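You operate a simulated robot arm through the tools that you are given. There is no shell and no other tool.

Carry out the task below with a simulated robot arm. There is one attempt and no reset: what you move stays moved.

JOB
Play one whole loop on the small synth with the echo at high, then switch it off.
Fine: stop the loop once the display says DONE.

It is judged by the outcome, as a careful person would: the job done as asked, and still so three seconds after it is handed in. It fails if anything else is knocked over, pushed out of place, dropped, spilled or broken.

ROBOT AND FRAMES
A 7-joint arm with a two-finger parallel gripper, fixed in place. Base frame: the origin is at the foot of the arm, x ahead of it, y to its left, z up; the work surface is at about z = 0. Units: mm, degrees, N and s.
With the tool pointing down near the work surface it reaches from about 260 to 680 mm from the base axis. Its first joint turns from -166.0 to 166.0 degrees. Payload 2.5 kg.
The tool frame sits at the grasp point between the pads (the TCP): z along the fingers, y along the line on which they close. The tips reach 30 mm beyond it. The gripper opens to 94 mm. The fingers are 28 mm wide and 10 mm thick; the gripper's body (50 by 96 mm) begins 55 mm behind the TCP.
Orientation is told as [roll, pitch, yaw] about the base's x, y, z axes, in that order, counted from this pose: with the fingers straight down and closing along the base's y, the tool's x points along the base's -x, its y along +y and its z along -z.

CONTROLS
- The arm moves only by the tool servo_tool. Its argument "moves" is a list of rows, each a list of 7 numbers: the shift along the tool's x, y, z in m, then the turn, a rotation vector about the tool's x, y, z in degrees, then the finger opening in m, from 0 to 0.094. In form: [[tx, ty, tz, ax, ay, az, jaw], ...]. A call has 1 to 20 rows; each row shifts and turns the commanded pose from where the row before left it, along the tool's axes as they then stand. Rows are played at 5 a second. More than 50 mm and 8.6 degrees between two rows, or a gripper value outside its range, and nothing of the call is played. A pose out of reach is approached as far as the arm can. The call stops where the force on the tool passes 40 N (or 10 N more than at its start, if that is more) or the arm is blocked; 0.2 s more then pass. Each finger travels about 72 mm/s and halts on what it meets, pressing with about 35 N; the grip force reading is that of the motor and also rises with nothing between the fingers. The clock runs only during rows and for 0.2 s after the last one: add rows that do not move to give the fingers time. It gives the time, the measured TCP pose, the force on the tool (base axes), the opening and the grip force at its end, in the units of the frame above (readings bear some noise), with the torque about the TCP (base axes, N m) and any sound that the robot's microphone picked up, and new pictures: "views" is both (left out), scene, wrist or none.
- Cameras (640 x 400 px; columns grow to the right, rows downward): "scene" is fixed at [55.1, -499.1, 776.6]; the picture's right is [0.78, -0.62, 0.00], its down [-0.37, -0.46, -0.81] and it looks along [0.50, 0.63, -0.59] (base axes); focal length 315 px, centre (320, 200). "wrist" rides on the gripper at [76, 14, -102] in the tool frame; the picture's right is [-0.18, 0.98, 0.00], its down [-0.75, -0.14, -0.64] and it looks along [-0.63, -0.12, 0.77] (tool axes); focal length 243 px, centre (320, 200). There is no depth. A picture from a camera that has moved, and an enlarged one, comes with that camera's place and axes in the base frame and with its lens. The place of the scene camera against the robot may be out by one fixed shift of up to 12 mm in any direction.
- close_up(camera, box): a new picture of the part [left, top, right, bottom] of that camera's present view, enlarged. The clock stands still meanwhile.
- close_job(): hands the job in; it is judged then, once.

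Places have to be worked out from the pictures, the camera data and where the tool is seen. Open the gripper and draw the arm clear of the work before you hand the job in, unless the task says otherwise.

The tools are called as name(argument=value, ...) on one line, values as JSON. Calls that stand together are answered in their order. servo_tool: Moves the arm, as the interface text tells. Its arguments: {"type":"object","properties":{"moves":{"type":"array","items":{"type":"array","items":{"type":"number"}}},"views":{"type":"string","enum":["both","scene","wrist","none"]}},"required":["moves"]} The other tools are called the same way: close_up (camera, box) takes an enlarged picture of a part of a camera's view; close_job () hands the job in.

At the start:

```text
time: 0.0
position: [378.3, 78.3, 315.4]
tcp_rot: [-0.1, 0.0, 0.0]
ft_force: [0.4, -0.5, 0.3]
torque: [0.02, 0.0, 0.0]
finger_gap: 93.8
grip_force: 0.0
```

scene: 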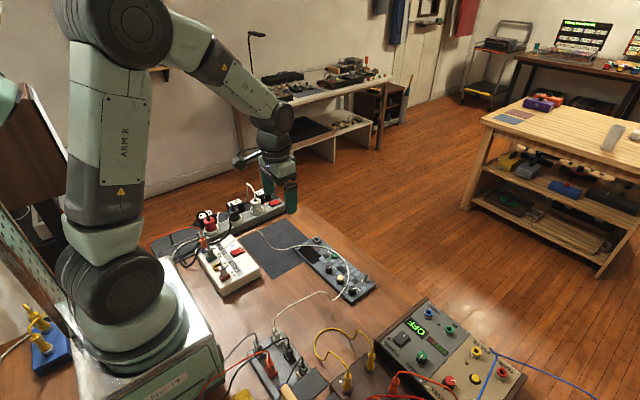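
wrist: 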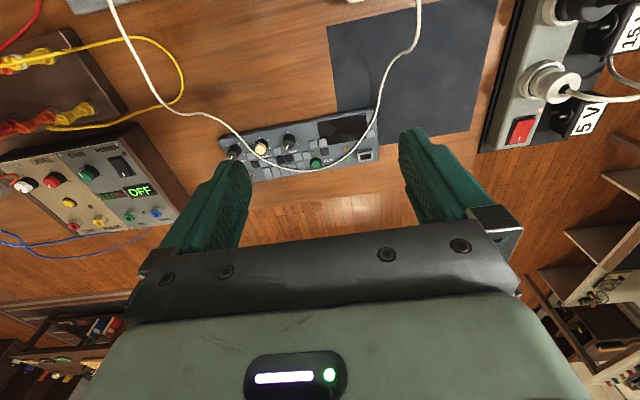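

I'll begin by looking closely at the small synth and its surroundings from both cameras before moving anything.

close_up(camera="scene", box=[280, 225, 390, 310])

close_up(camera="wrist", box=[210, 90, 400, 200])

close_up(camera="scene", box=[140, 170, 540, 400])

```text
4.71 times, centred on (335, 268) of scene
camera zoom: at [55.1, -499.1, 776.6], right [0.78, -0.62, 0.0], down [-0.37, -0.46, -0.81], along [0.5, 0.63, -0.59], focal length 1481 px, centre (249, -118)
```

zoom: 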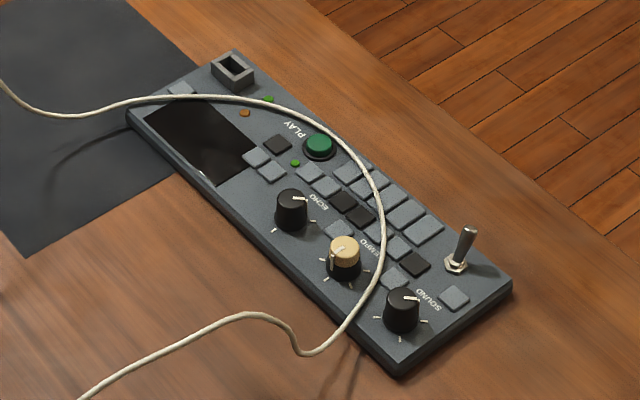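

```text
3.37 times, centred on (305, 145) of wrist
camera zoom: at [301.4, 91.5, 419.6], right [0.18, 0.98, 0.0], down [0.75, -0.14, 0.64], along [0.63, -0.12, -0.77], focal length 817 px, centre (370, 385)
```

zoom: 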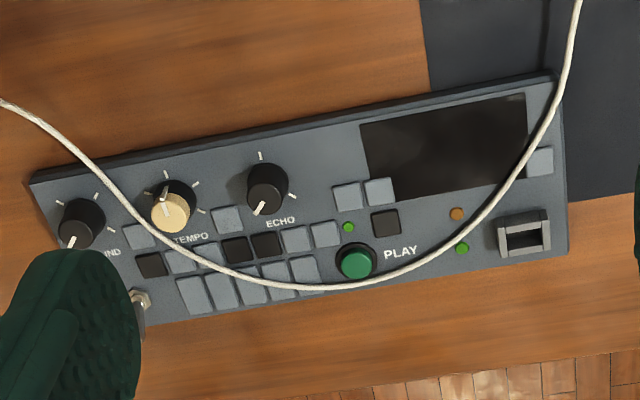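

```text
1.60 times, centred on (340, 285) of scene
camera zoom: at [55.1, -499.1, 776.6], right [0.78, -0.62, 0.0], down [-0.37, -0.46, -0.81], along [0.5, 0.63, -0.59], focal length 503 px, centre (288, 64)
```

zoom: 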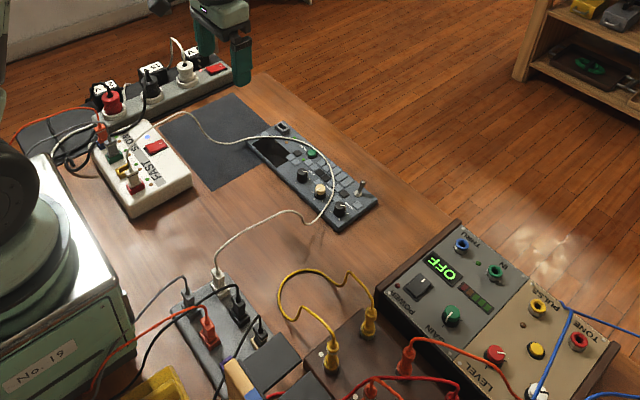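

The synth lies with its long axis roughly along base y: PLAY near (533, 38), ECHO near (481, 3), a toggle near (540, -90) and its display dark. A white cord crosses it. I'll move closer (staying high) to read the labels and knob positions.

servo_tool(moves=[[-0.007, -0.014, 0.02, 0, 0, 0, 0.094], [-0.007, -0.014, 0.02, 0, 0, 0, 0.094], [-0.007, -0.014, 0.02, 0, 0, 0, 0.094], [-0.007, -0.013, 0.02, 0, 0, 0, 0.094], [-0.007, -0.013, 0.02, 0, 0, 0, 0.094], [0, 0, 0, 0, 0, 0, 0.094]], views="both")

```text
time: 1.4
position: [412.7, 10.1, 215.8]
tcp_rot: [-0.1, 0.0, 0.1]
ft_force: [0.1, 0.5, 0.0]
torque: [0.01, 0.02, 0.0]
finger_gap: 94.0
grip_force: 0.1
camera wrist: at [335.8, 23.0, 319.1], right [0.18, 0.98, 0.0], down [0.75, -0.14, 0.64], along [0.63, -0.12, -0.77], focal length 243 px, centre (320, 200)
```

scene: 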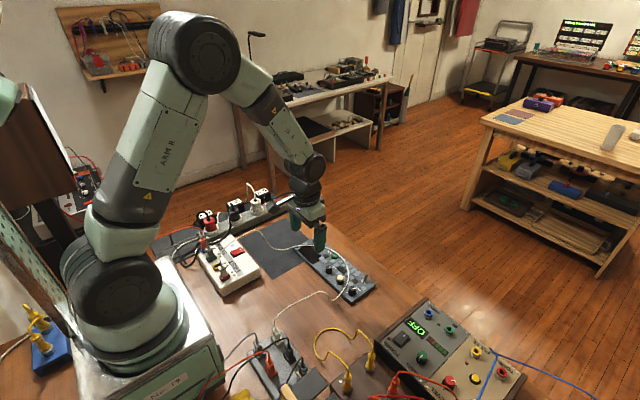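
wrist: 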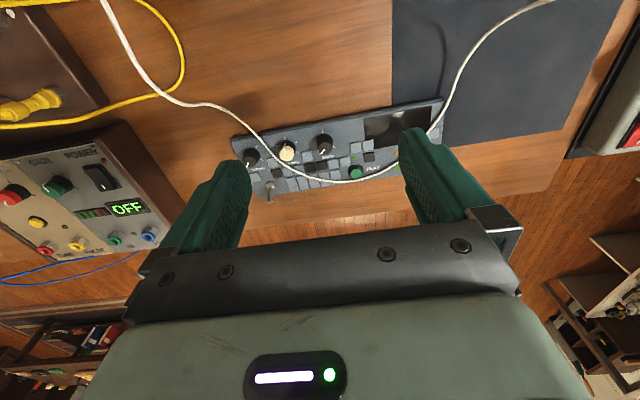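

close_up(camera="wrist", box=[225, 90, 345, 210])

close_up(camera="wrist", box=[330, 90, 450, 200])

close_up(camera="scene", box=[320, 250, 380, 310])

```text
3.33 times, centred on (285, 150) of wrist
camera zoom: at [335.8, 23.0, 319.1], right [0.18, 0.98, 0.0], down [0.75, -0.14, 0.64], along [0.63, -0.12, -0.77], focal length 809 px, centre (437, 367)
```

zoom: 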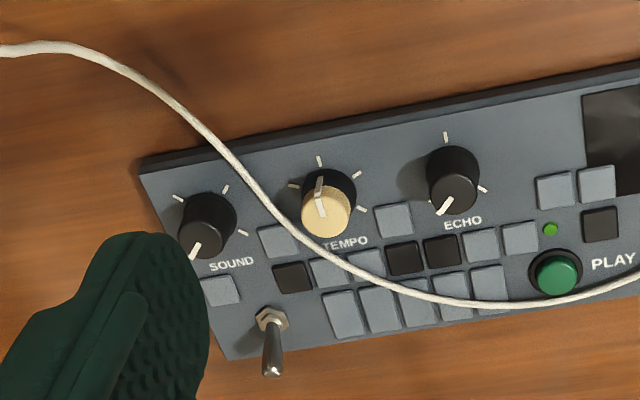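

```text
3.64 times, centred on (390, 145) of wrist
camera zoom: at [335.8, 23.0, 319.1], right [0.18, 0.98, 0.0], down [0.75, -0.14, 0.64], along [0.63, -0.12, -0.77], focal length 882 px, centre (66, 400)
```

zoom: 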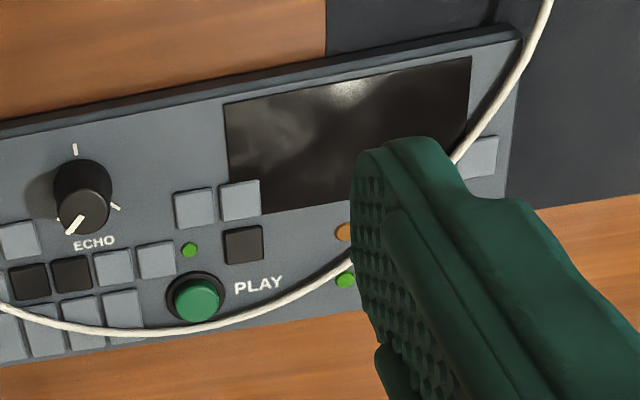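

```text
6.67 times, centred on (350, 280) of scene
camera zoom: at [55.1, -499.1, 776.6], right [0.78, -0.62, 0.0], down [-0.37, -0.46, -0.81], along [0.5, 0.63, -0.59], focal length 2098 px, centre (120, -333)
```

zoom: 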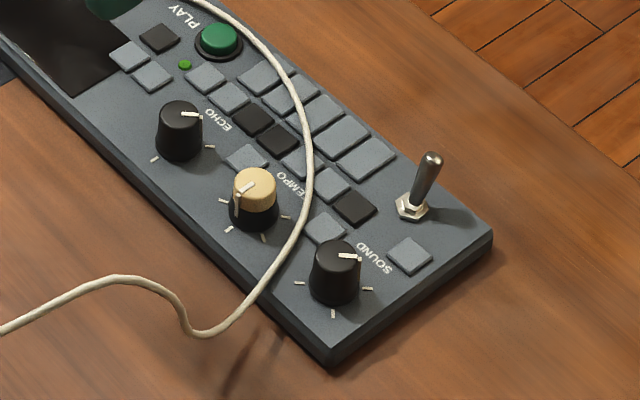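

ECHO's pointer is at its lower-left stop with ticks at top and lower right; the toggle lever leans to +x. I need to identify the power control and where the cord runs, so I'll zoom into those regions.

close_up(camera="scene", box=[190, 180, 330, 290])

close_up(camera="scene", box=[210, 280, 350, 400])

close_up(camera="scene", box=[345, 270, 375, 295])

```text
3.64 times, centred on (260, 235) of scene
camera zoom: at [55.1, -499.1, 776.6], right [0.78, -0.62, 0.0], down [-0.37, -0.46, -0.81], along [0.5, 0.63, -0.59], focal length 1144 px, centre (538, 73)
```

zoom: 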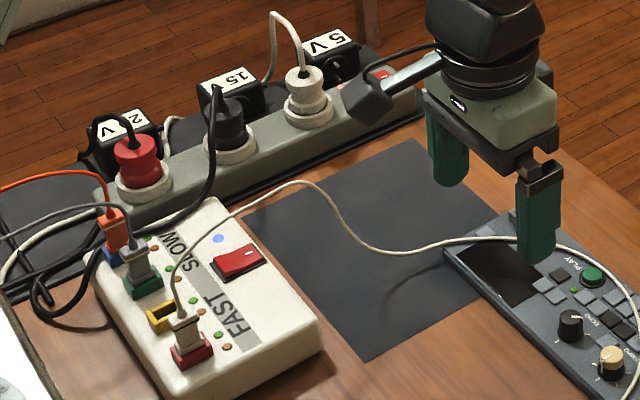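

```text
3.33 times, centred on (280, 340) of scene
camera zoom: at [55.1, -499.1, 776.6], right [0.78, -0.62, 0.0], down [-0.37, -0.46, -0.81], along [0.5, 0.63, -0.59], focal length 1049 px, centre (453, -267)
```

zoom: 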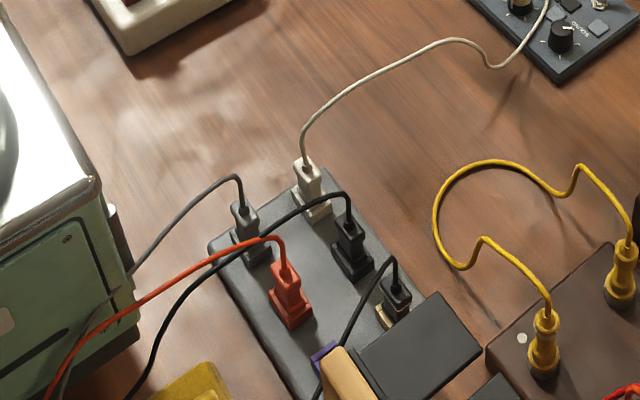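

```text
16.00 times, centred on (360, 282) of scene
camera zoom: at [55.1, -499.1, 776.6], right [0.78, -0.62, 0.0], down [-0.37, -0.46, -0.81], along [0.5, 0.63, -0.59], focal length 5034 px, centre (-320, -1120)
```

zoom: 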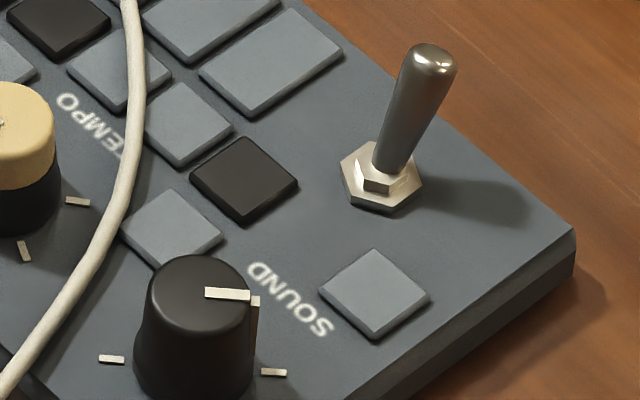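

The cord links two other devices and only lies across the synth, so I must keep off it. The toggle's pivot is near (536, -91) with its tip near (546, -89, 50), leaning toward the user side (down, presumably off). I'll close the fingers and move to above and beyond the lever on its +x side.

servo_tool(moves=[[-0.027, -0.0165, 0.016, 0, 0, 0, 0.0], [-0.027, -0.0165, 0.016, 0, 0, 0, 0.0], [-0.027, -0.0165, 0.016, 0, 0, 0, 0.0], [-0.027, -0.0165, 0.016, 0, 0, 0, 0.0], [-0.027, -0.0165, 0.016, 0, 0, 0, 0.0], [-0.027, -0.0165, 0.016, 0, 0, 0, 0.0], [0, 0, 0, 0, 0, 0, 0.0], [0, 0, 0, 0, 0, 0, 0.0]], views="both")

```text
time: 3.2
position: [577.8, -88.5, 119.4]
tcp_rot: [0.2, 0.0, 0.0]
ft_force: [0.0, 0.4, 0.8]
torque: [0.0, 0.0, 0.0]
finger_gap: 0.0
grip_force: 32.7
camera wrist: at [501.1, -75.5, 223.2], right [0.18, 0.98, 0.0], down [0.75, -0.14, 0.64], along [0.63, -0.12, -0.77], focal length 243 px, centre (320, 200)
```

scene: 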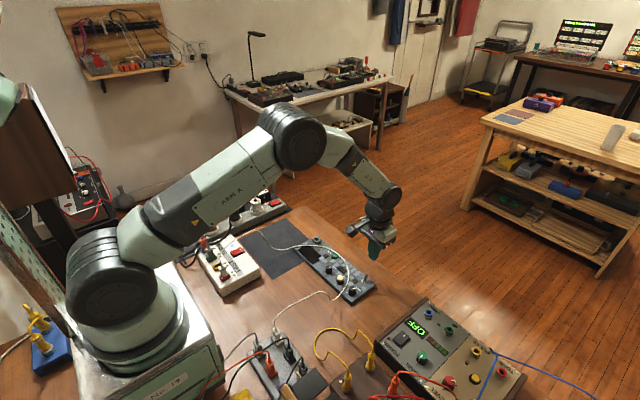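
wrist: 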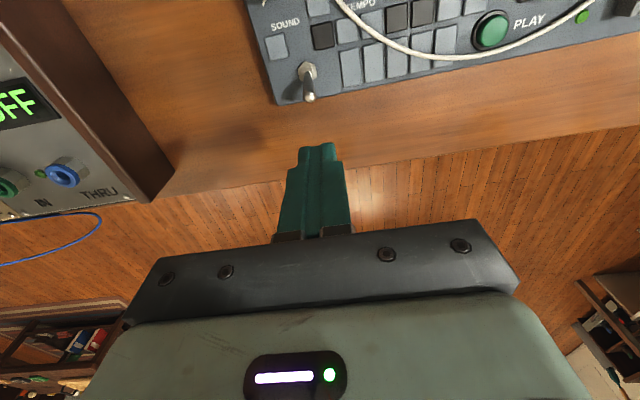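

close_up(camera="wrist", box=[240, 0, 400, 160])

close_up(camera="scene", box=[295, 230, 345, 280])

close_up(camera="scene", box=[330, 230, 400, 310])

```text
2.50 times, centred on (320, 80) of wrist
camera zoom: at [501.1, -75.5, 223.2], right [0.18, 0.98, 0.0], down [0.75, -0.14, 0.64], along [0.63, -0.12, -0.77], focal length 606 px, centre (320, 500)
```

zoom: 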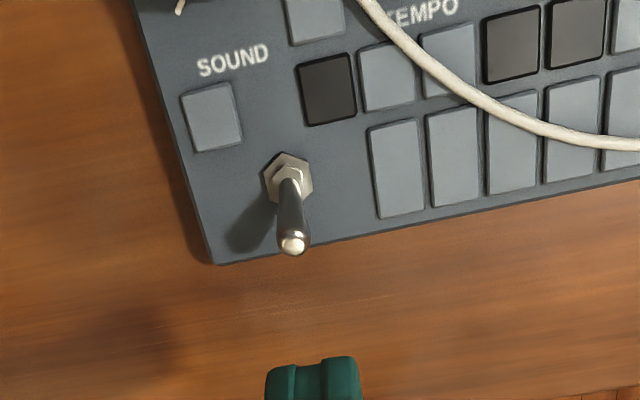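

```text
8.00 times, centred on (320, 255) of scene
camera zoom: at [55.1, -499.1, 776.6], right [0.78, -0.62, 0.0], down [-0.37, -0.46, -0.81], along [0.5, 0.63, -0.59], focal length 2517 px, centre (320, -240)
```

zoom: 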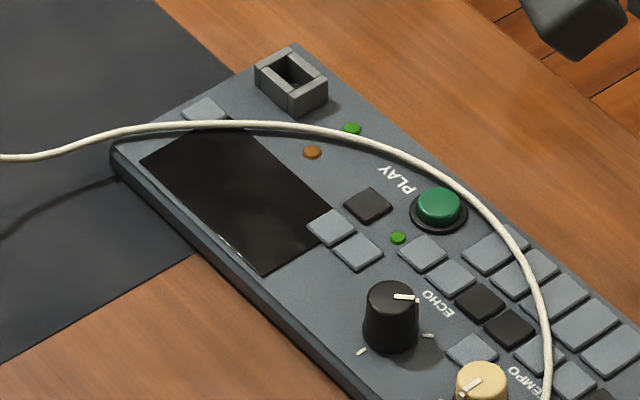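

```text
5.00 times, centred on (365, 270) of scene
camera zoom: at [55.1, -499.1, 776.6], right [0.78, -0.62, 0.0], down [-0.37, -0.46, -0.81], along [0.5, 0.63, -0.59], focal length 1573 px, centre (95, -150)
```

zoom: 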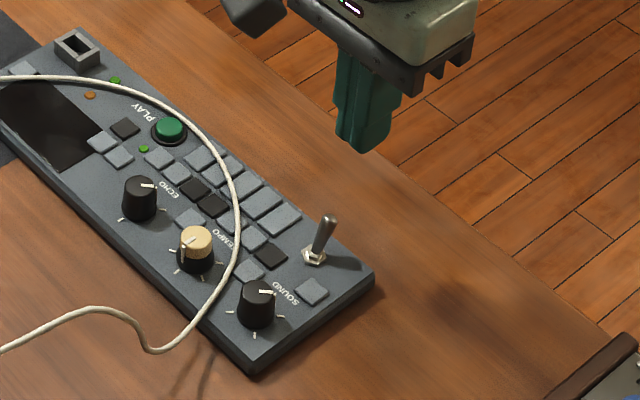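

The only other feature is an empty raised port; the toggle is the likely power switch, with tip near (549, -91, 50). I'll lower the closed fingers on its +x side until the tips are at about z = 38, clear of the panel.

servo_tool(moves=[[0, -0.001, 0.018, 0, 0, 0, 0.0], [0, -0.001, 0.018, 0, 0, 0, 0.0], [0, -0.0005, 0.0155, 0, 0, 0, 0.0], [0, 0, 0, 0, 0, 0, 0.0]], views="both")

close_up(camera="scene", box=[330, 240, 400, 310])

close_up(camera="wrist", box=[240, 60, 400, 220])

```text
time: 4.2
position: [574.9, -91.8, 67.4]
tcp_rot: [0.0, 0.0, 0.1]
ft_force: [-0.3, 0.2, 0.4]
torque: [-0.02, -0.02, 0.03]
finger_gap: 0.2
grip_force: 33.3
camera wrist: at [498.9, -78.3, 171.2], right [0.18, 0.98, 0.0], down [0.75, -0.14, 0.64], along [0.63, -0.12, -0.77], focal length 243 px, centre (320, 200)
```

scene: 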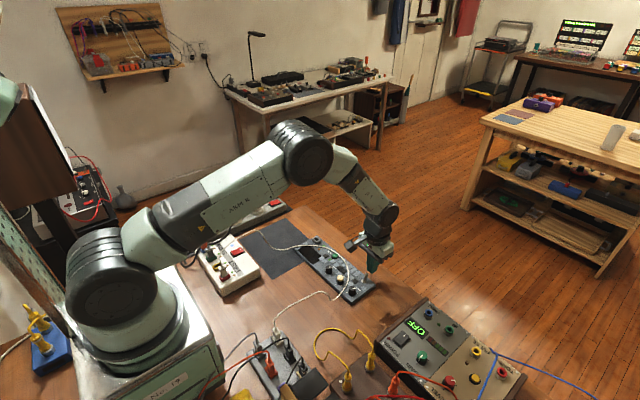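
wrist: 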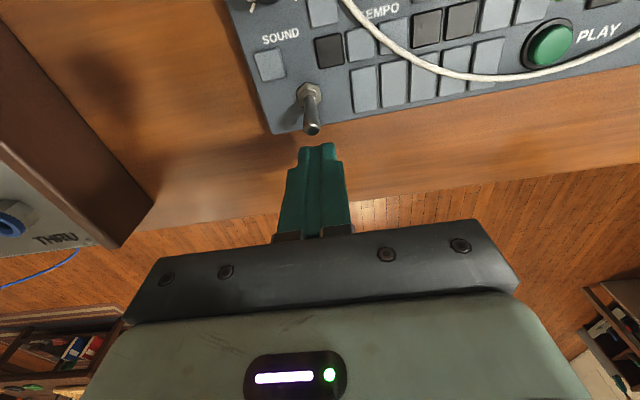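

```text
5.71 times, centred on (365, 275) of scene
camera zoom: at [55.1, -499.1, 776.6], right [0.78, -0.62, 0.0], down [-0.37, -0.46, -0.81], along [0.5, 0.63, -0.59], focal length 1798 px, centre (63, -229)
```

zoom: 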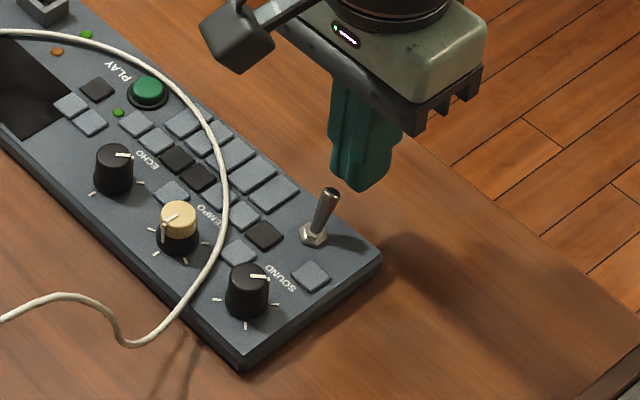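

```text
2.50 times, centred on (320, 140) of wrist
camera zoom: at [498.9, -78.3, 171.2], right [0.18, 0.98, 0.0], down [0.75, -0.14, 0.64], along [0.63, -0.12, -0.77], focal length 606 px, centre (320, 350)
```

zoom: 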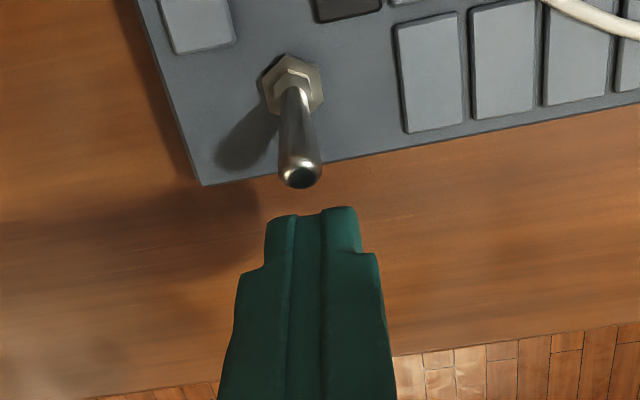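

The fingers are lined up with the lever in y and about 8 mm clear of it. I'll push slowly toward -x and read the force.

servo_tool(moves=[[0.003, 0, 0, 0, 0, 0, 0.0], [0.003, 0, 0, 0, 0, 0, 0.0], [0.003, 0, 0, 0, 0, 0, 0.0], [0.003, 0, 0, 0, 0, 0, 0.0], [0.003, 0, 0, 0, 0, 0, 0.0], [0.003, 0, 0, 0, 0, 0, 0.0]], views="both")

close_up(camera="wrist", box=[240, 60, 400, 220])

close_up(camera="scene", box=[290, 230, 400, 310])

```text
time: 5.6
position: [556.9, -90.8, 67.8]
tcp_rot: [0.0, 0.1, 0.0]
ft_force: [-0.7, 0.6, -1.5]
torque: [-0.01, 0.05, 0.03]
finger_gap: 0.0
grip_force: 33.2
heard: click
camera wrist: at [480.4, -78.2, 171.9], right [0.18, 0.98, 0.0], down [0.75, -0.14, 0.64], along [0.63, -0.12, -0.77], focal length 243 px, centre (320, 200)
```

scene: 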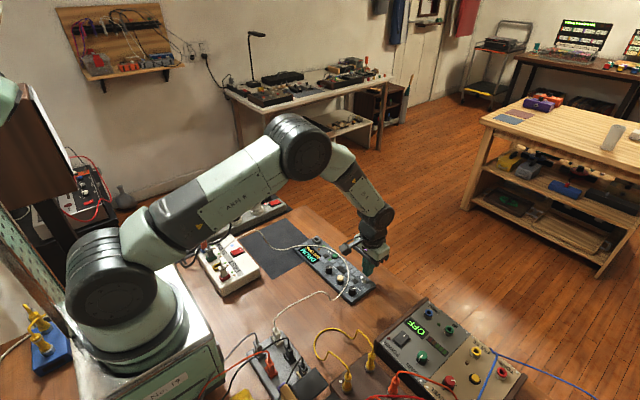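
wrist: 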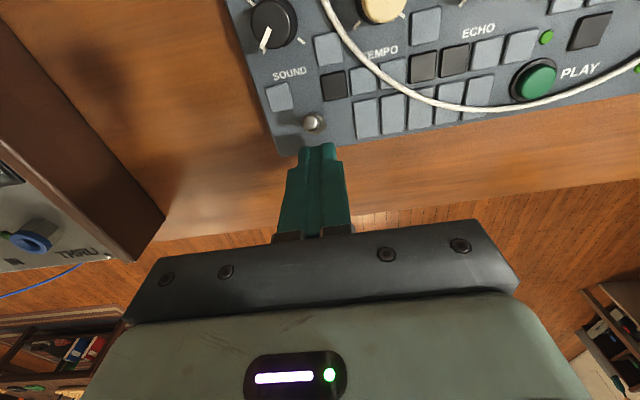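

```text
2.50 times, centred on (320, 140) of wrist
camera zoom: at [480.4, -78.2, 171.9], right [0.18, 0.98, 0.0], down [0.75, -0.14, 0.64], along [0.63, -0.12, -0.77], focal length 606 px, centre (320, 350)
```

zoom: 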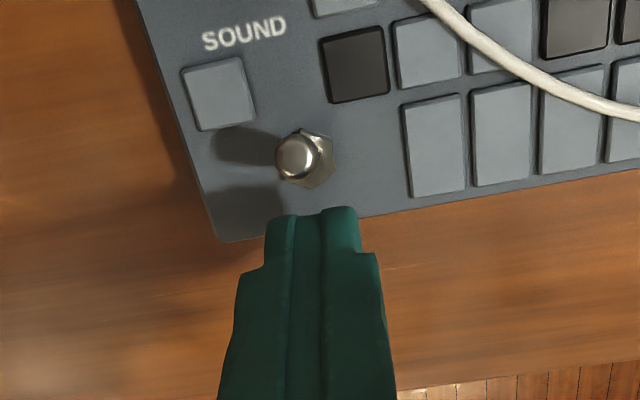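

```text
5.00 times, centred on (345, 270) of scene
camera zoom: at [55.1, -499.1, 776.6], right [0.78, -0.62, 0.0], down [-0.37, -0.46, -0.81], along [0.5, 0.63, -0.59], focal length 1573 px, centre (195, -150)
```

zoom: 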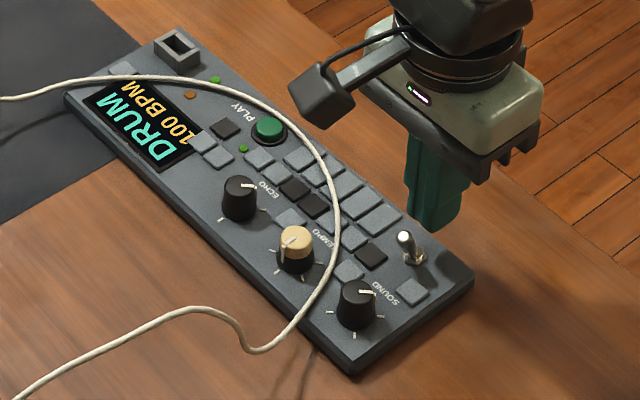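

A click was heard and the display now reads "DRUM / 100 BPM", so the synth is on. I'll rise clear, open the fingers to 40 mm and go above the ECHO knob for a precise look.

servo_tool(moves=[[-0.008, 0, -0.01, 0, 0, 0, 0.0], [0, 0, -0.028, 0, 0, 0, 0.0], [0, 0, -0.028, 0, 0, 0, 0.01], [0.02, 0.023, 0, 0, 0, 0, 0.03], [0.02, 0.023, 0, 0, 0, 0, 0.04], [0.02, 0.023, 0, 0, 0, 0, 0.04], [0.02, 0.023, 0, 0, 0, 0, 0.04], [0, 0, 0, 0, 0, 0, 0.04]], views="both")

close_up(camera="wrist", box=[220, 40, 420, 190])

```text
time: 7.4
position: [486.2, 0.8, 133.0]
tcp_rot: [0.1, 0.0, 0.0]
ft_force: [-0.5, 0.0, -0.5]
torque: [0.0, 0.0, -0.02]
finger_gap: 40.1
grip_force: 0.0
camera wrist: at [409.4, 14.5, 237.4], right [0.18, 0.98, 0.0], down [0.75, -0.14, 0.64], along [0.63, -0.12, -0.77], focal length 243 px, centre (320, 200)
```

scene: 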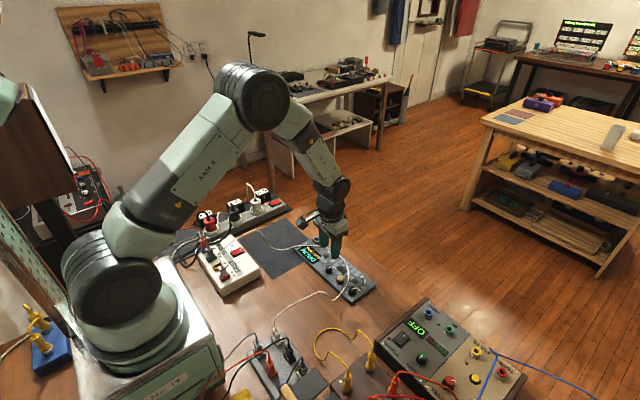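
wrist: 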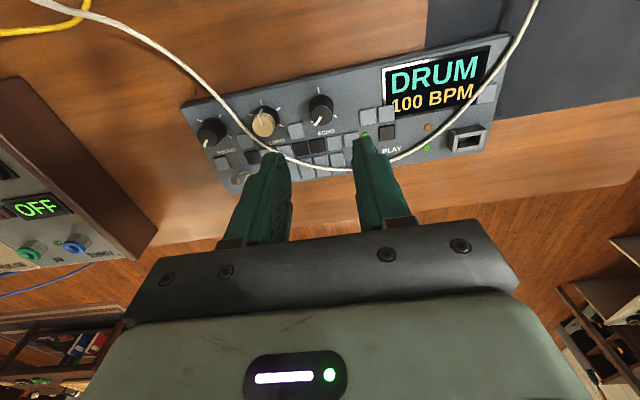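

```text
2.67 times, centred on (320, 115) of wrist
camera zoom: at [409.4, 14.5, 237.4], right [0.18, 0.98, 0.0], down [0.75, -0.14, 0.64], along [0.63, -0.12, -0.77], focal length 647 px, centre (320, 427)
```

zoom: 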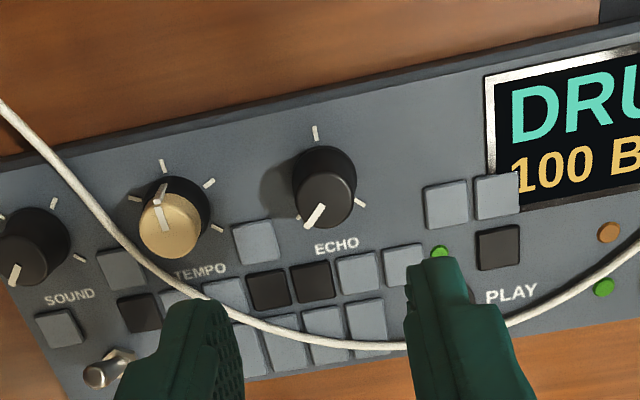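

Triangulating my wrist views puts ECHO's axis at about (486.5, 1.5), top z ≈ 30, panel z ≈ 12, with ticks at -135°, 0° and +135°; it sits at the minimum now. I'll pre-rotate the tool counter-clockwise at this height, then descend partway.

servo_tool(moves=[[-0.0004, 0.0008, 0, 0, 0, -8.4, 0.036], [0, 0, 0, 0, 0, -8.4, 0.036], [0, 0, 0, 0, 0, -8.4, 0.036], [0, 0, 0, 0, 0, -8.4, 0.036], [0, 0, 0, 0, 0, -8.4, 0.036], [0, 0, 0, 0, 0, -8.4, 0.036], [0, 0, 0, 0, 0, -8.4, 0.036], [0, 0, 0, 0, 0, -8.4, 0.036], [0, 0, 0.025, 0, 0, 0, 0.036], [0, 0, 0.025, 0, 0, 0, 0.036], [0, 0, 0, 0, 0, 0, 0.036]], views="both")

close_up(camera="scene", box=[290, 220, 390, 310])

close_up(camera="wrist", box=[220, 60, 420, 220])

```text
time: 9.8
position: [486.1, 0.7, 83.8]
tcp_rot: [0.0, -0.1, 67.3]
ft_force: [0.0, 0.6, 0.5]
torque: [0.01, -0.06, -0.01]
finger_gap: 36.2
grip_force: 0.1
camera wrist: at [442.6, -64.1, 187.9], right [-0.84, 0.55, 0.0], down [0.42, 0.64, 0.64], along [0.35, 0.54, -0.77], focal length 243 px, centre (320, 200)
```

scene: 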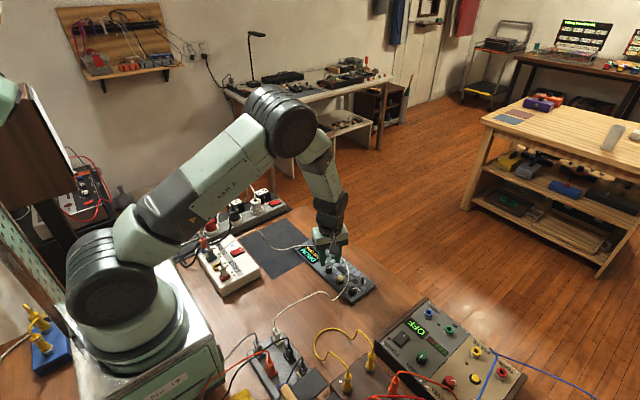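
wrist: 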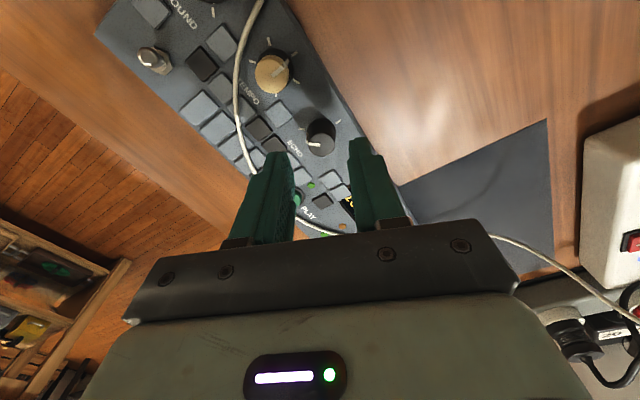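

```text
4.44 times, centred on (340, 265) of scene
camera zoom: at [55.1, -499.1, 776.6], right [0.78, -0.62, 0.0], down [-0.37, -0.46, -0.81], along [0.5, 0.63, -0.59], focal length 1398 px, centre (231, -89)
```

zoom: 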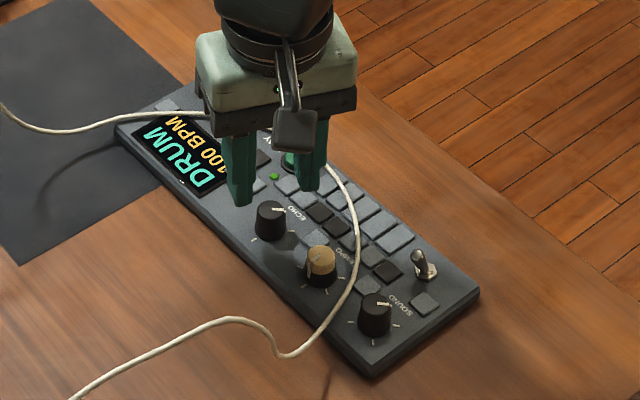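

```text
2.50 times, centred on (320, 140) of wrist
camera zoom: at [442.6, -64.1, 187.9], right [-0.84, 0.55, 0.0], down [0.42, 0.64, 0.64], along [0.35, 0.54, -0.77], focal length 606 px, centre (320, 350)
```

zoom: 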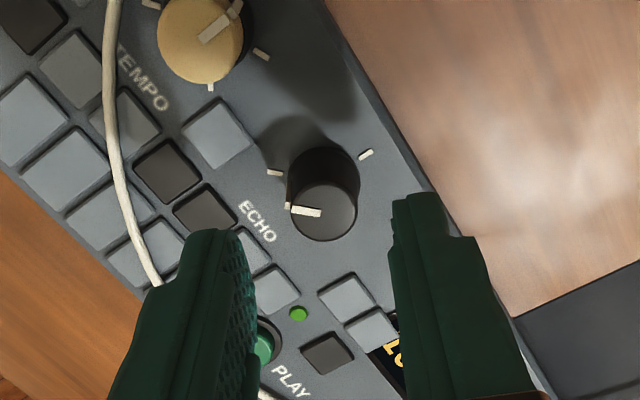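

Combining views refines ECHO to about (485, 2), top z ≈ 34, panel z ≈ 15. I'll correct the offset, descend to TCP z ≈ 52 (tips around z 22, above the keys) and watch the force.

servo_tool(moves=[[-0.0008, 0.0015, 0.008, 0, 0, 0, 0.036], [0, 0, 0.008, 0, 0, 0, 0.036], [0, 0, 0.008, 0, 0, 0, 0.036], [0, 0, 0.0075, 0, 0, 0, 0.036], [0, 0, 0, 0, 0, 0, 0.036]], views="both")

close_up(camera="wrist", box=[220, 60, 420, 220])

close_up(camera="scene", box=[290, 220, 390, 310])

```text
time: 11.0
position: [484.1, 3.2, 54.2]
tcp_rot: [-0.1, 0.0, 67.2]
ft_force: [0.2, 0.4, 0.1]
torque: [-0.06, 0.01, -0.01]
finger_gap: 35.9
grip_force: 0.1
camera wrist: at [441.4, -62.7, 156.7], right [-0.84, 0.55, 0.0], down [0.42, 0.64, 0.64], along [0.35, 0.54, -0.77], focal length 243 px, centre (320, 200)
```

scene: 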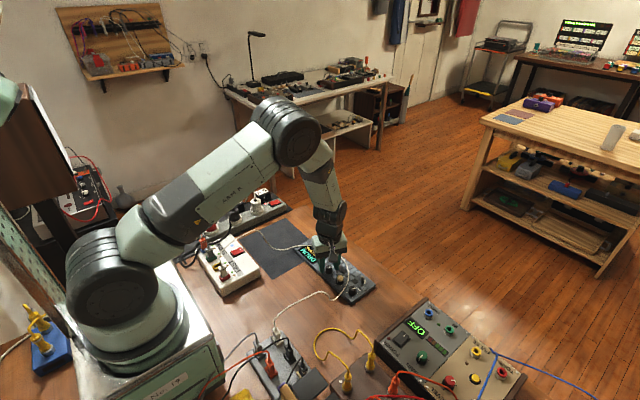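
wrist: 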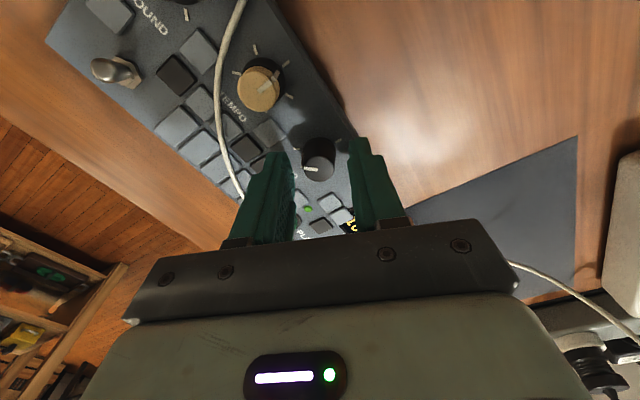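

```text
2.50 times, centred on (320, 140) of wrist
camera zoom: at [441.4, -62.7, 156.7], right [-0.84, 0.55, 0.0], down [0.42, 0.64, 0.64], along [0.35, 0.54, -0.77], focal length 606 px, centre (320, 350)
```

zoom: 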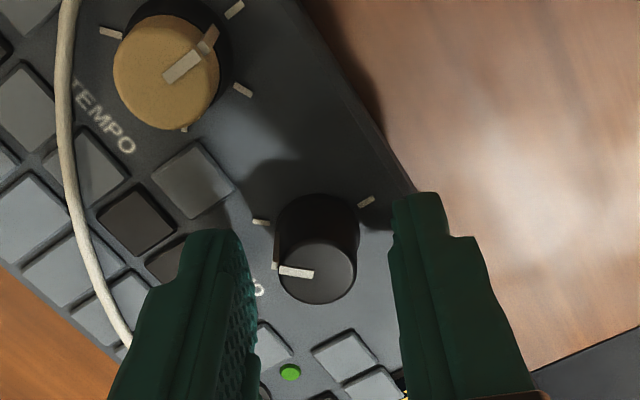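

```text
4.44 times, centred on (340, 265) of scene
camera zoom: at [55.1, -499.1, 776.6], right [0.78, -0.62, 0.0], down [-0.37, -0.46, -0.81], along [0.5, 0.63, -0.59], focal length 1398 px, centre (231, -89)
```

zoom: 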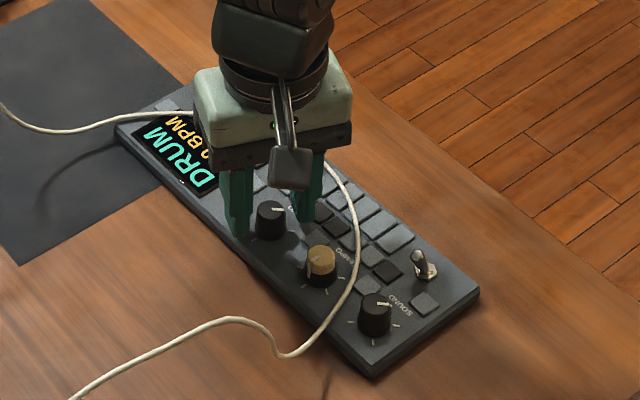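

The knob is centred between the fingers. I'll lower 2 mm and close on it, then check the side forces before turning.

servo_tool(moves=[[0, 0, 0.002, 0, 0, 0, 0.036], [0, 0, 0, 0, 0, 0, 0.026], [0, 0, 0, 0, 0, 0, 0.021], [0, 0, 0, 0, 0, 0, 0.016], [0, 0, 0, 0, 0, 0, 0.012]], views="wrist")

close_up(camera="wrist", box=[220, 60, 420, 220])

```text
time: 12.2
position: [485.8, 2.4, 52.1]
tcp_rot: [0.0, 0.0, 67.2]
ft_force: [2.9, -1.1, 0.5]
torque: [0.11, -0.17, 0.01]
finger_gap: 18.8
grip_force: 35.4
camera wrist: at [441.8, -62.5, 155.0], right [-0.84, 0.55, 0.0], down [0.42, 0.64, 0.64], along [0.35, 0.54, -0.77], focal length 243 px, centre (320, 200)
```

wrist: 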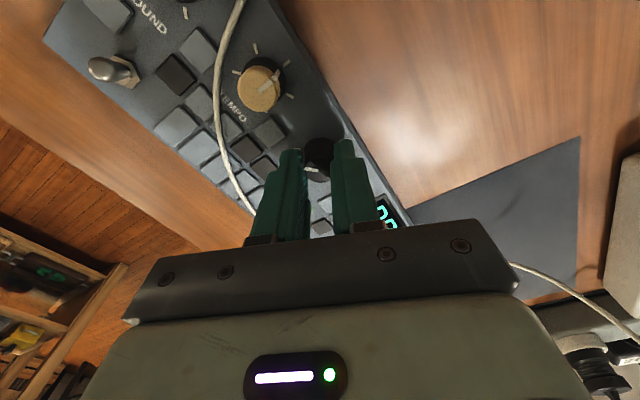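

```text
2.50 times, centred on (320, 140) of wrist
camera zoom: at [441.8, -62.5, 155.0], right [-0.84, 0.55, 0.0], down [0.42, 0.64, 0.64], along [0.35, 0.54, -0.77], focal length 606 px, centre (320, 350)
```

zoom: 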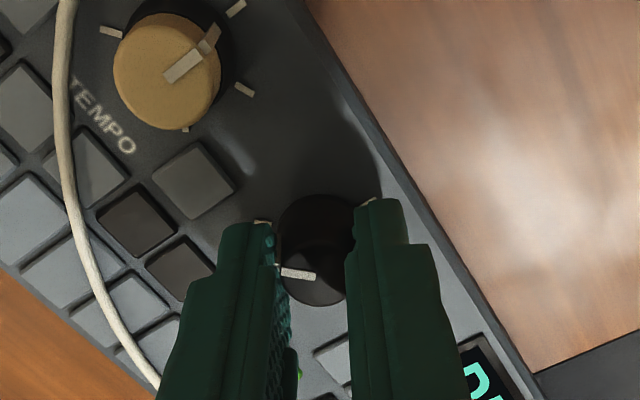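

Gripped at 18.8 mm with only ~3 N of side load. I'll ease that off by half a millimetre and begin turning clockwise, watching the forces and the display.

servo_tool(moves=[[0, -0.0005, 0, 0, 0, 8.4, 0.012], [0, 0, 0, 0, 0, 8.4, 0.012], [0, 0, 0, 0, 0, 8.4, 0.012], [0, 0, 0, 0, 0, 8.4, 0.012], [0, 0, 0, 0, 0, 8.4, 0.012]], views="both")

close_up(camera="wrist", box=[220, 60, 420, 220])

close_up(camera="scene", box=[290, 220, 390, 310])

```text
time: 13.4
position: [484.4, 3.5, 50.7]
tcp_rot: [0.0, 0.0, 25.1]
ft_force: [-4.8, 4.4, 17.3]
torque: [-0.15, 0.62, -0.01]
finger_gap: 18.7
grip_force: 35.1
camera wrist: at [409.5, -17.4, 154.9], right [-0.25, 0.97, 0.0], down [0.74, 0.19, 0.64], along [0.62, 0.16, -0.77], focal length 243 px, centre (320, 200)
```

scene: 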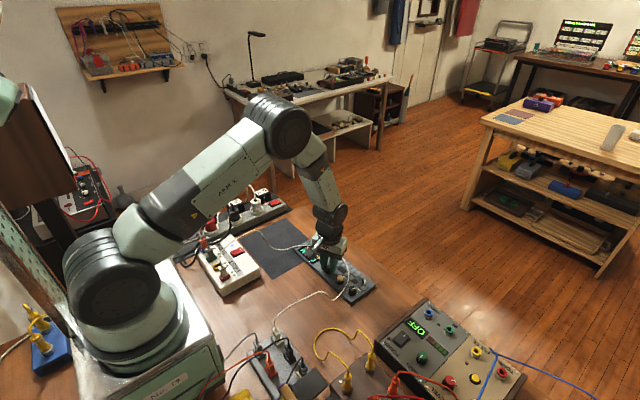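
wrist: 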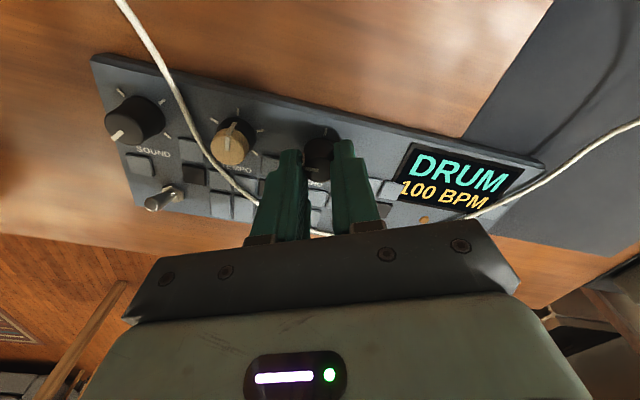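

```text
2.50 times, centred on (320, 140) of wrist
camera zoom: at [409.5, -17.4, 154.9], right [-0.25, 0.97, 0.0], down [0.74, 0.19, 0.64], along [0.62, 0.16, -0.77], focal length 606 px, centre (320, 350)
```

zoom: 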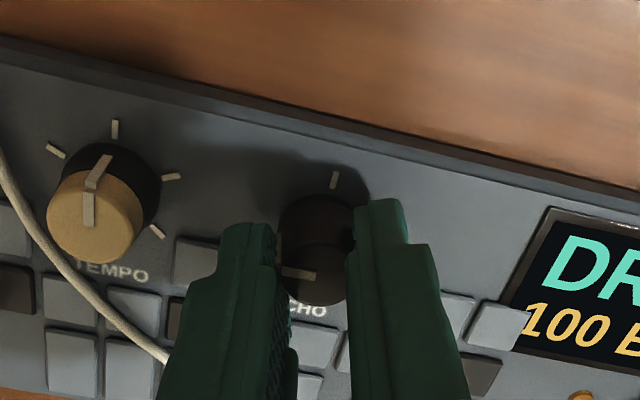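

```text
4.44 times, centred on (340, 265) of scene
camera zoom: at [55.1, -499.1, 776.6], right [0.78, -0.62, 0.0], down [-0.37, -0.46, -0.81], along [0.5, 0.63, -0.59], focal length 1398 px, centre (231, -89)
```

zoom: 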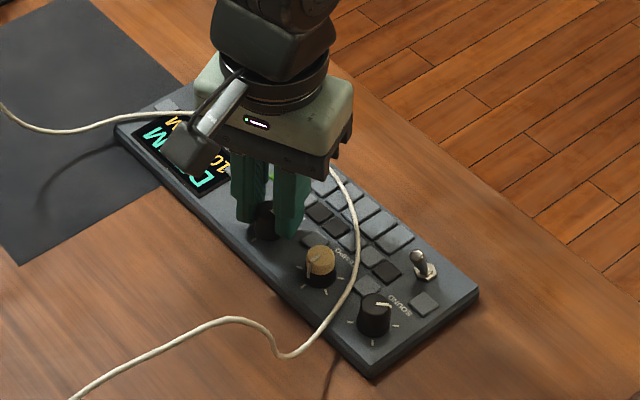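

The knob turns with the gripper (about 42° so far, no slip), but there's a 17 N upward reaction, so a fingertip is probably touching a key. I'll raise about 3 mm to relieve this and re-read the force.

servo_tool(moves=[[0, 0, -0.0015, 0, 0, 0, 0.012], [0, 0, -0.0015, 0, 0, 0, 0.012], [0, 0, 0, 0, 0, 0, 0.012]], views="none")

```text
time: 14.2
position: [483.8, 3.4, 52.6]
tcp_rot: [0.1, 0.0, 25.2]
ft_force: [-0.4, 0.0, -7.5]
torque: [-0.06, 0.18, -0.02]
finger_gap: 18.6
grip_force: 34.9
```

The reaction reversed to a light pull, so the fingers are clear of anything and just friction-bound to the knob. I'll come back down ~1 mm and continue turning clockwise.

servo_tool(moves=[[0, 0, 0.0008, 0, 0, 0, 0.012], [0, 0, 0, 0, 0, 8.4, 0.012], [0, 0, 0, 0, 0, 8.4, 0.012], [0, 0, 0, 0, 0, 8.4, 0.012], [0, 0, 0, 0, 0, 8.4, 0.012]], views="wrist")

close_up(camera="wrist", box=[200, 20, 520, 220])

```text
time: 15.4
position: [484.6, 2.6, 53.1]
tcp_rot: [0.0, -0.1, -8.5]
ft_force: [-0.1, -0.4, -6.9]
torque: [0.05, 0.16, 0.0]
finger_gap: 18.8
grip_force: 35.3
camera wrist: at [410.9, 27.1, 156.4], right [0.33, 0.95, 0.0], down [0.72, -0.25, 0.64], along [0.61, -0.21, -0.77], focal length 243 px, centre (320, 200)
```

wrist: 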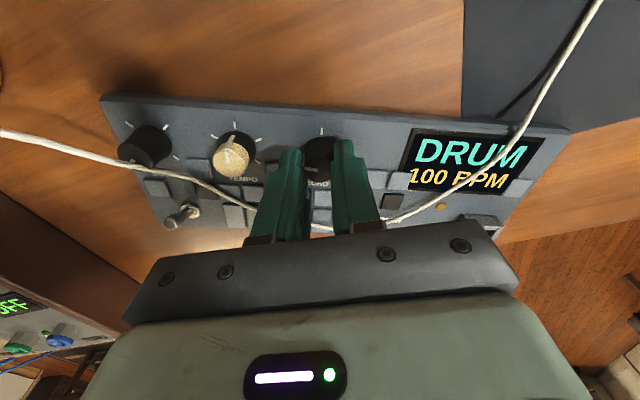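

```text
2.00 times, centred on (360, 120) of wrist
camera zoom: at [410.9, 27.1, 156.4], right [0.33, 0.95, 0.0], down [0.72, -0.25, 0.64], along [0.61, -0.21, -0.77], focal length 485 px, centre (240, 360)
```

zoom: 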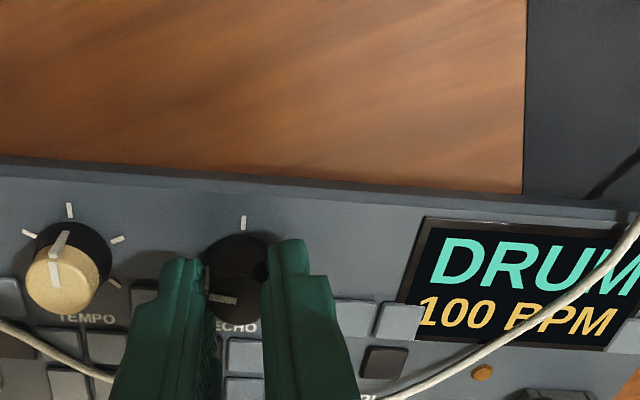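

Turning smoothly with no slip and the synth isn't moving. I'll finish this stroke toward yaw -67°.

servo_tool(moves=[[0, 0, 0.0004, 0, 0, 8.4, 0.012], [0, 0, 0, 0, 0, 8.4, 0.012], [0, 0, 0, 0, 0, 8.4, 0.012], [0, 0, 0, 0, 0, 8.4, 0.012], [0, 0, 0, 0, 0, 8.4, 0.012], [0, 0, 0, 0, 0, 8.4, 0.012], [0, 0, 0, 0, 0, 8.4, 0.012]], views="both")

close_up(camera="wrist", box=[200, 60, 440, 220])

close_up(camera="scene", box=[290, 220, 390, 310])

```text
time: 17.0
position: [484.5, 2.0, 54.2]
tcp_rot: [0.0, 0.0, -67.3]
ft_force: [0.5, 0.3, -7.6]
torque: [0.15, 0.11, 0.0]
finger_gap: 18.8
grip_force: 34.8
camera wrist: at [468.4, 77.4, 157.0], right [0.98, 0.21, 0.0], down [0.16, -0.75, 0.64], along [0.13, -0.63, -0.77], focal length 243 px, centre (320, 200)
```

scene: 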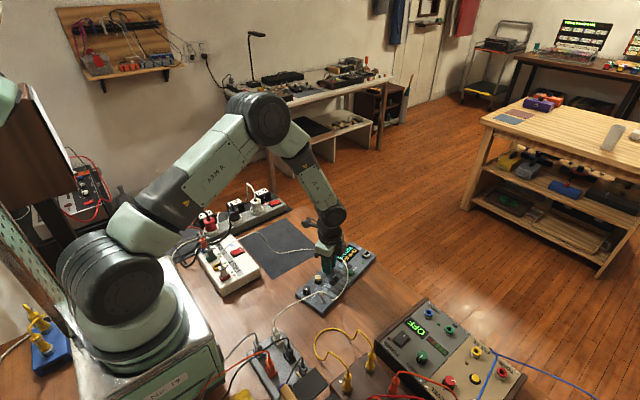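
wrist: 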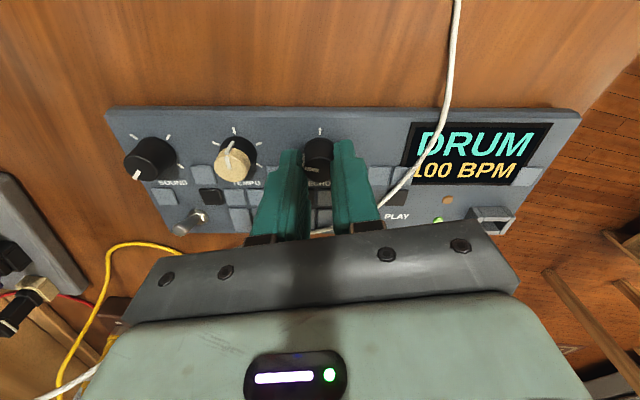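

```text
2.50 times, centred on (320, 140) of wrist
camera zoom: at [468.4, 77.4, 157.0], right [0.98, 0.21, 0.0], down [0.16, -0.75, 0.64], along [0.13, -0.63, -0.77], focal length 606 px, centre (320, 350)
```

zoom: 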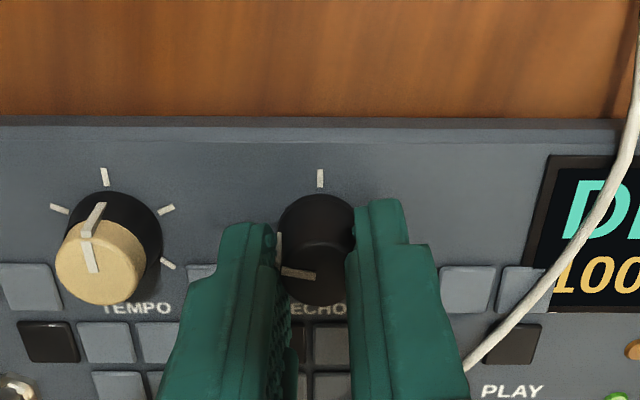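

```text
4.44 times, centred on (340, 265) of scene
camera zoom: at [55.1, -499.1, 776.6], right [0.78, -0.62, 0.0], down [-0.37, -0.46, -0.81], along [0.5, 0.63, -0.59], focal length 1398 px, centre (231, -89)
```

zoom: 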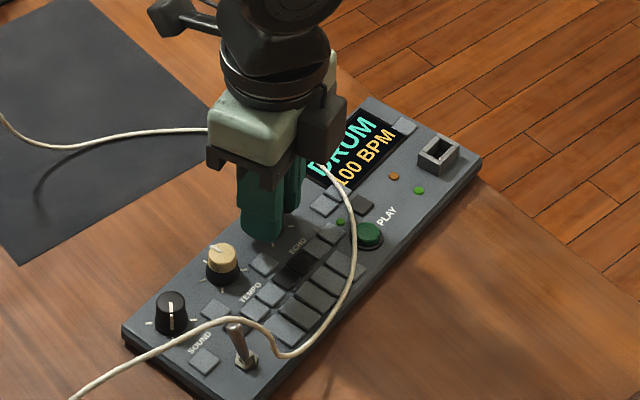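

The pictures show a problem: the synth itself has rotated about the knob by roughly -78°. The steady -7.5 N shows my 3 mm raise lifted it off the table, so it turned with the gripper. It still hangs from the knob, so I can reverse it. First I'll raise 1.5 mm to confirm it is fully suspended.

servo_tool(moves=[[0, 0, -0.0008, 0, 0, 0, 0.012], [0, 0, -0.0007, 0, 0, 0, 0.012], [0, 0, 0, 0, 0, 0, 0.012]], views="scene")

close_up(camera="scene", box=[290, 220, 390, 320])

```text
time: 17.8
position: [484.8, 3.7, 54.8]
tcp_rot: [0.0, 0.0, -67.2]
ft_force: [-0.3, 0.1, -6.6]
torque: [0.14, 0.08, 0.0]
finger_gap: 18.5
grip_force: 34.3
```

scene: 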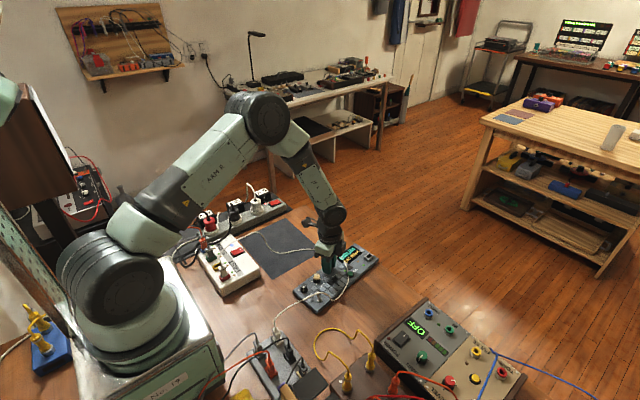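

```text
4.00 times, centred on (340, 270) of scene
camera zoom: at [55.1, -499.1, 776.6], right [0.78, -0.62, 0.0], down [-0.37, -0.46, -0.81], along [0.5, 0.63, -0.59], focal length 1258 px, centre (240, -80)
```

zoom: 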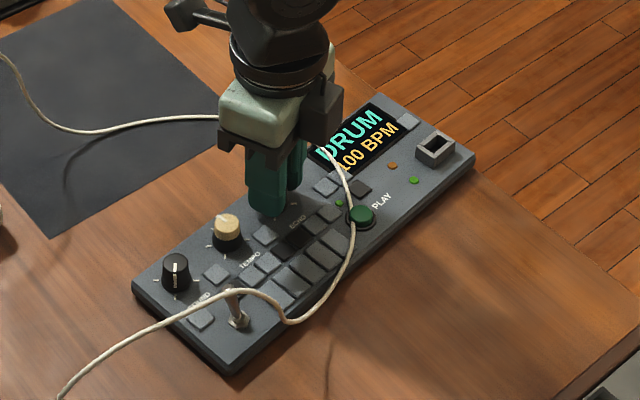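

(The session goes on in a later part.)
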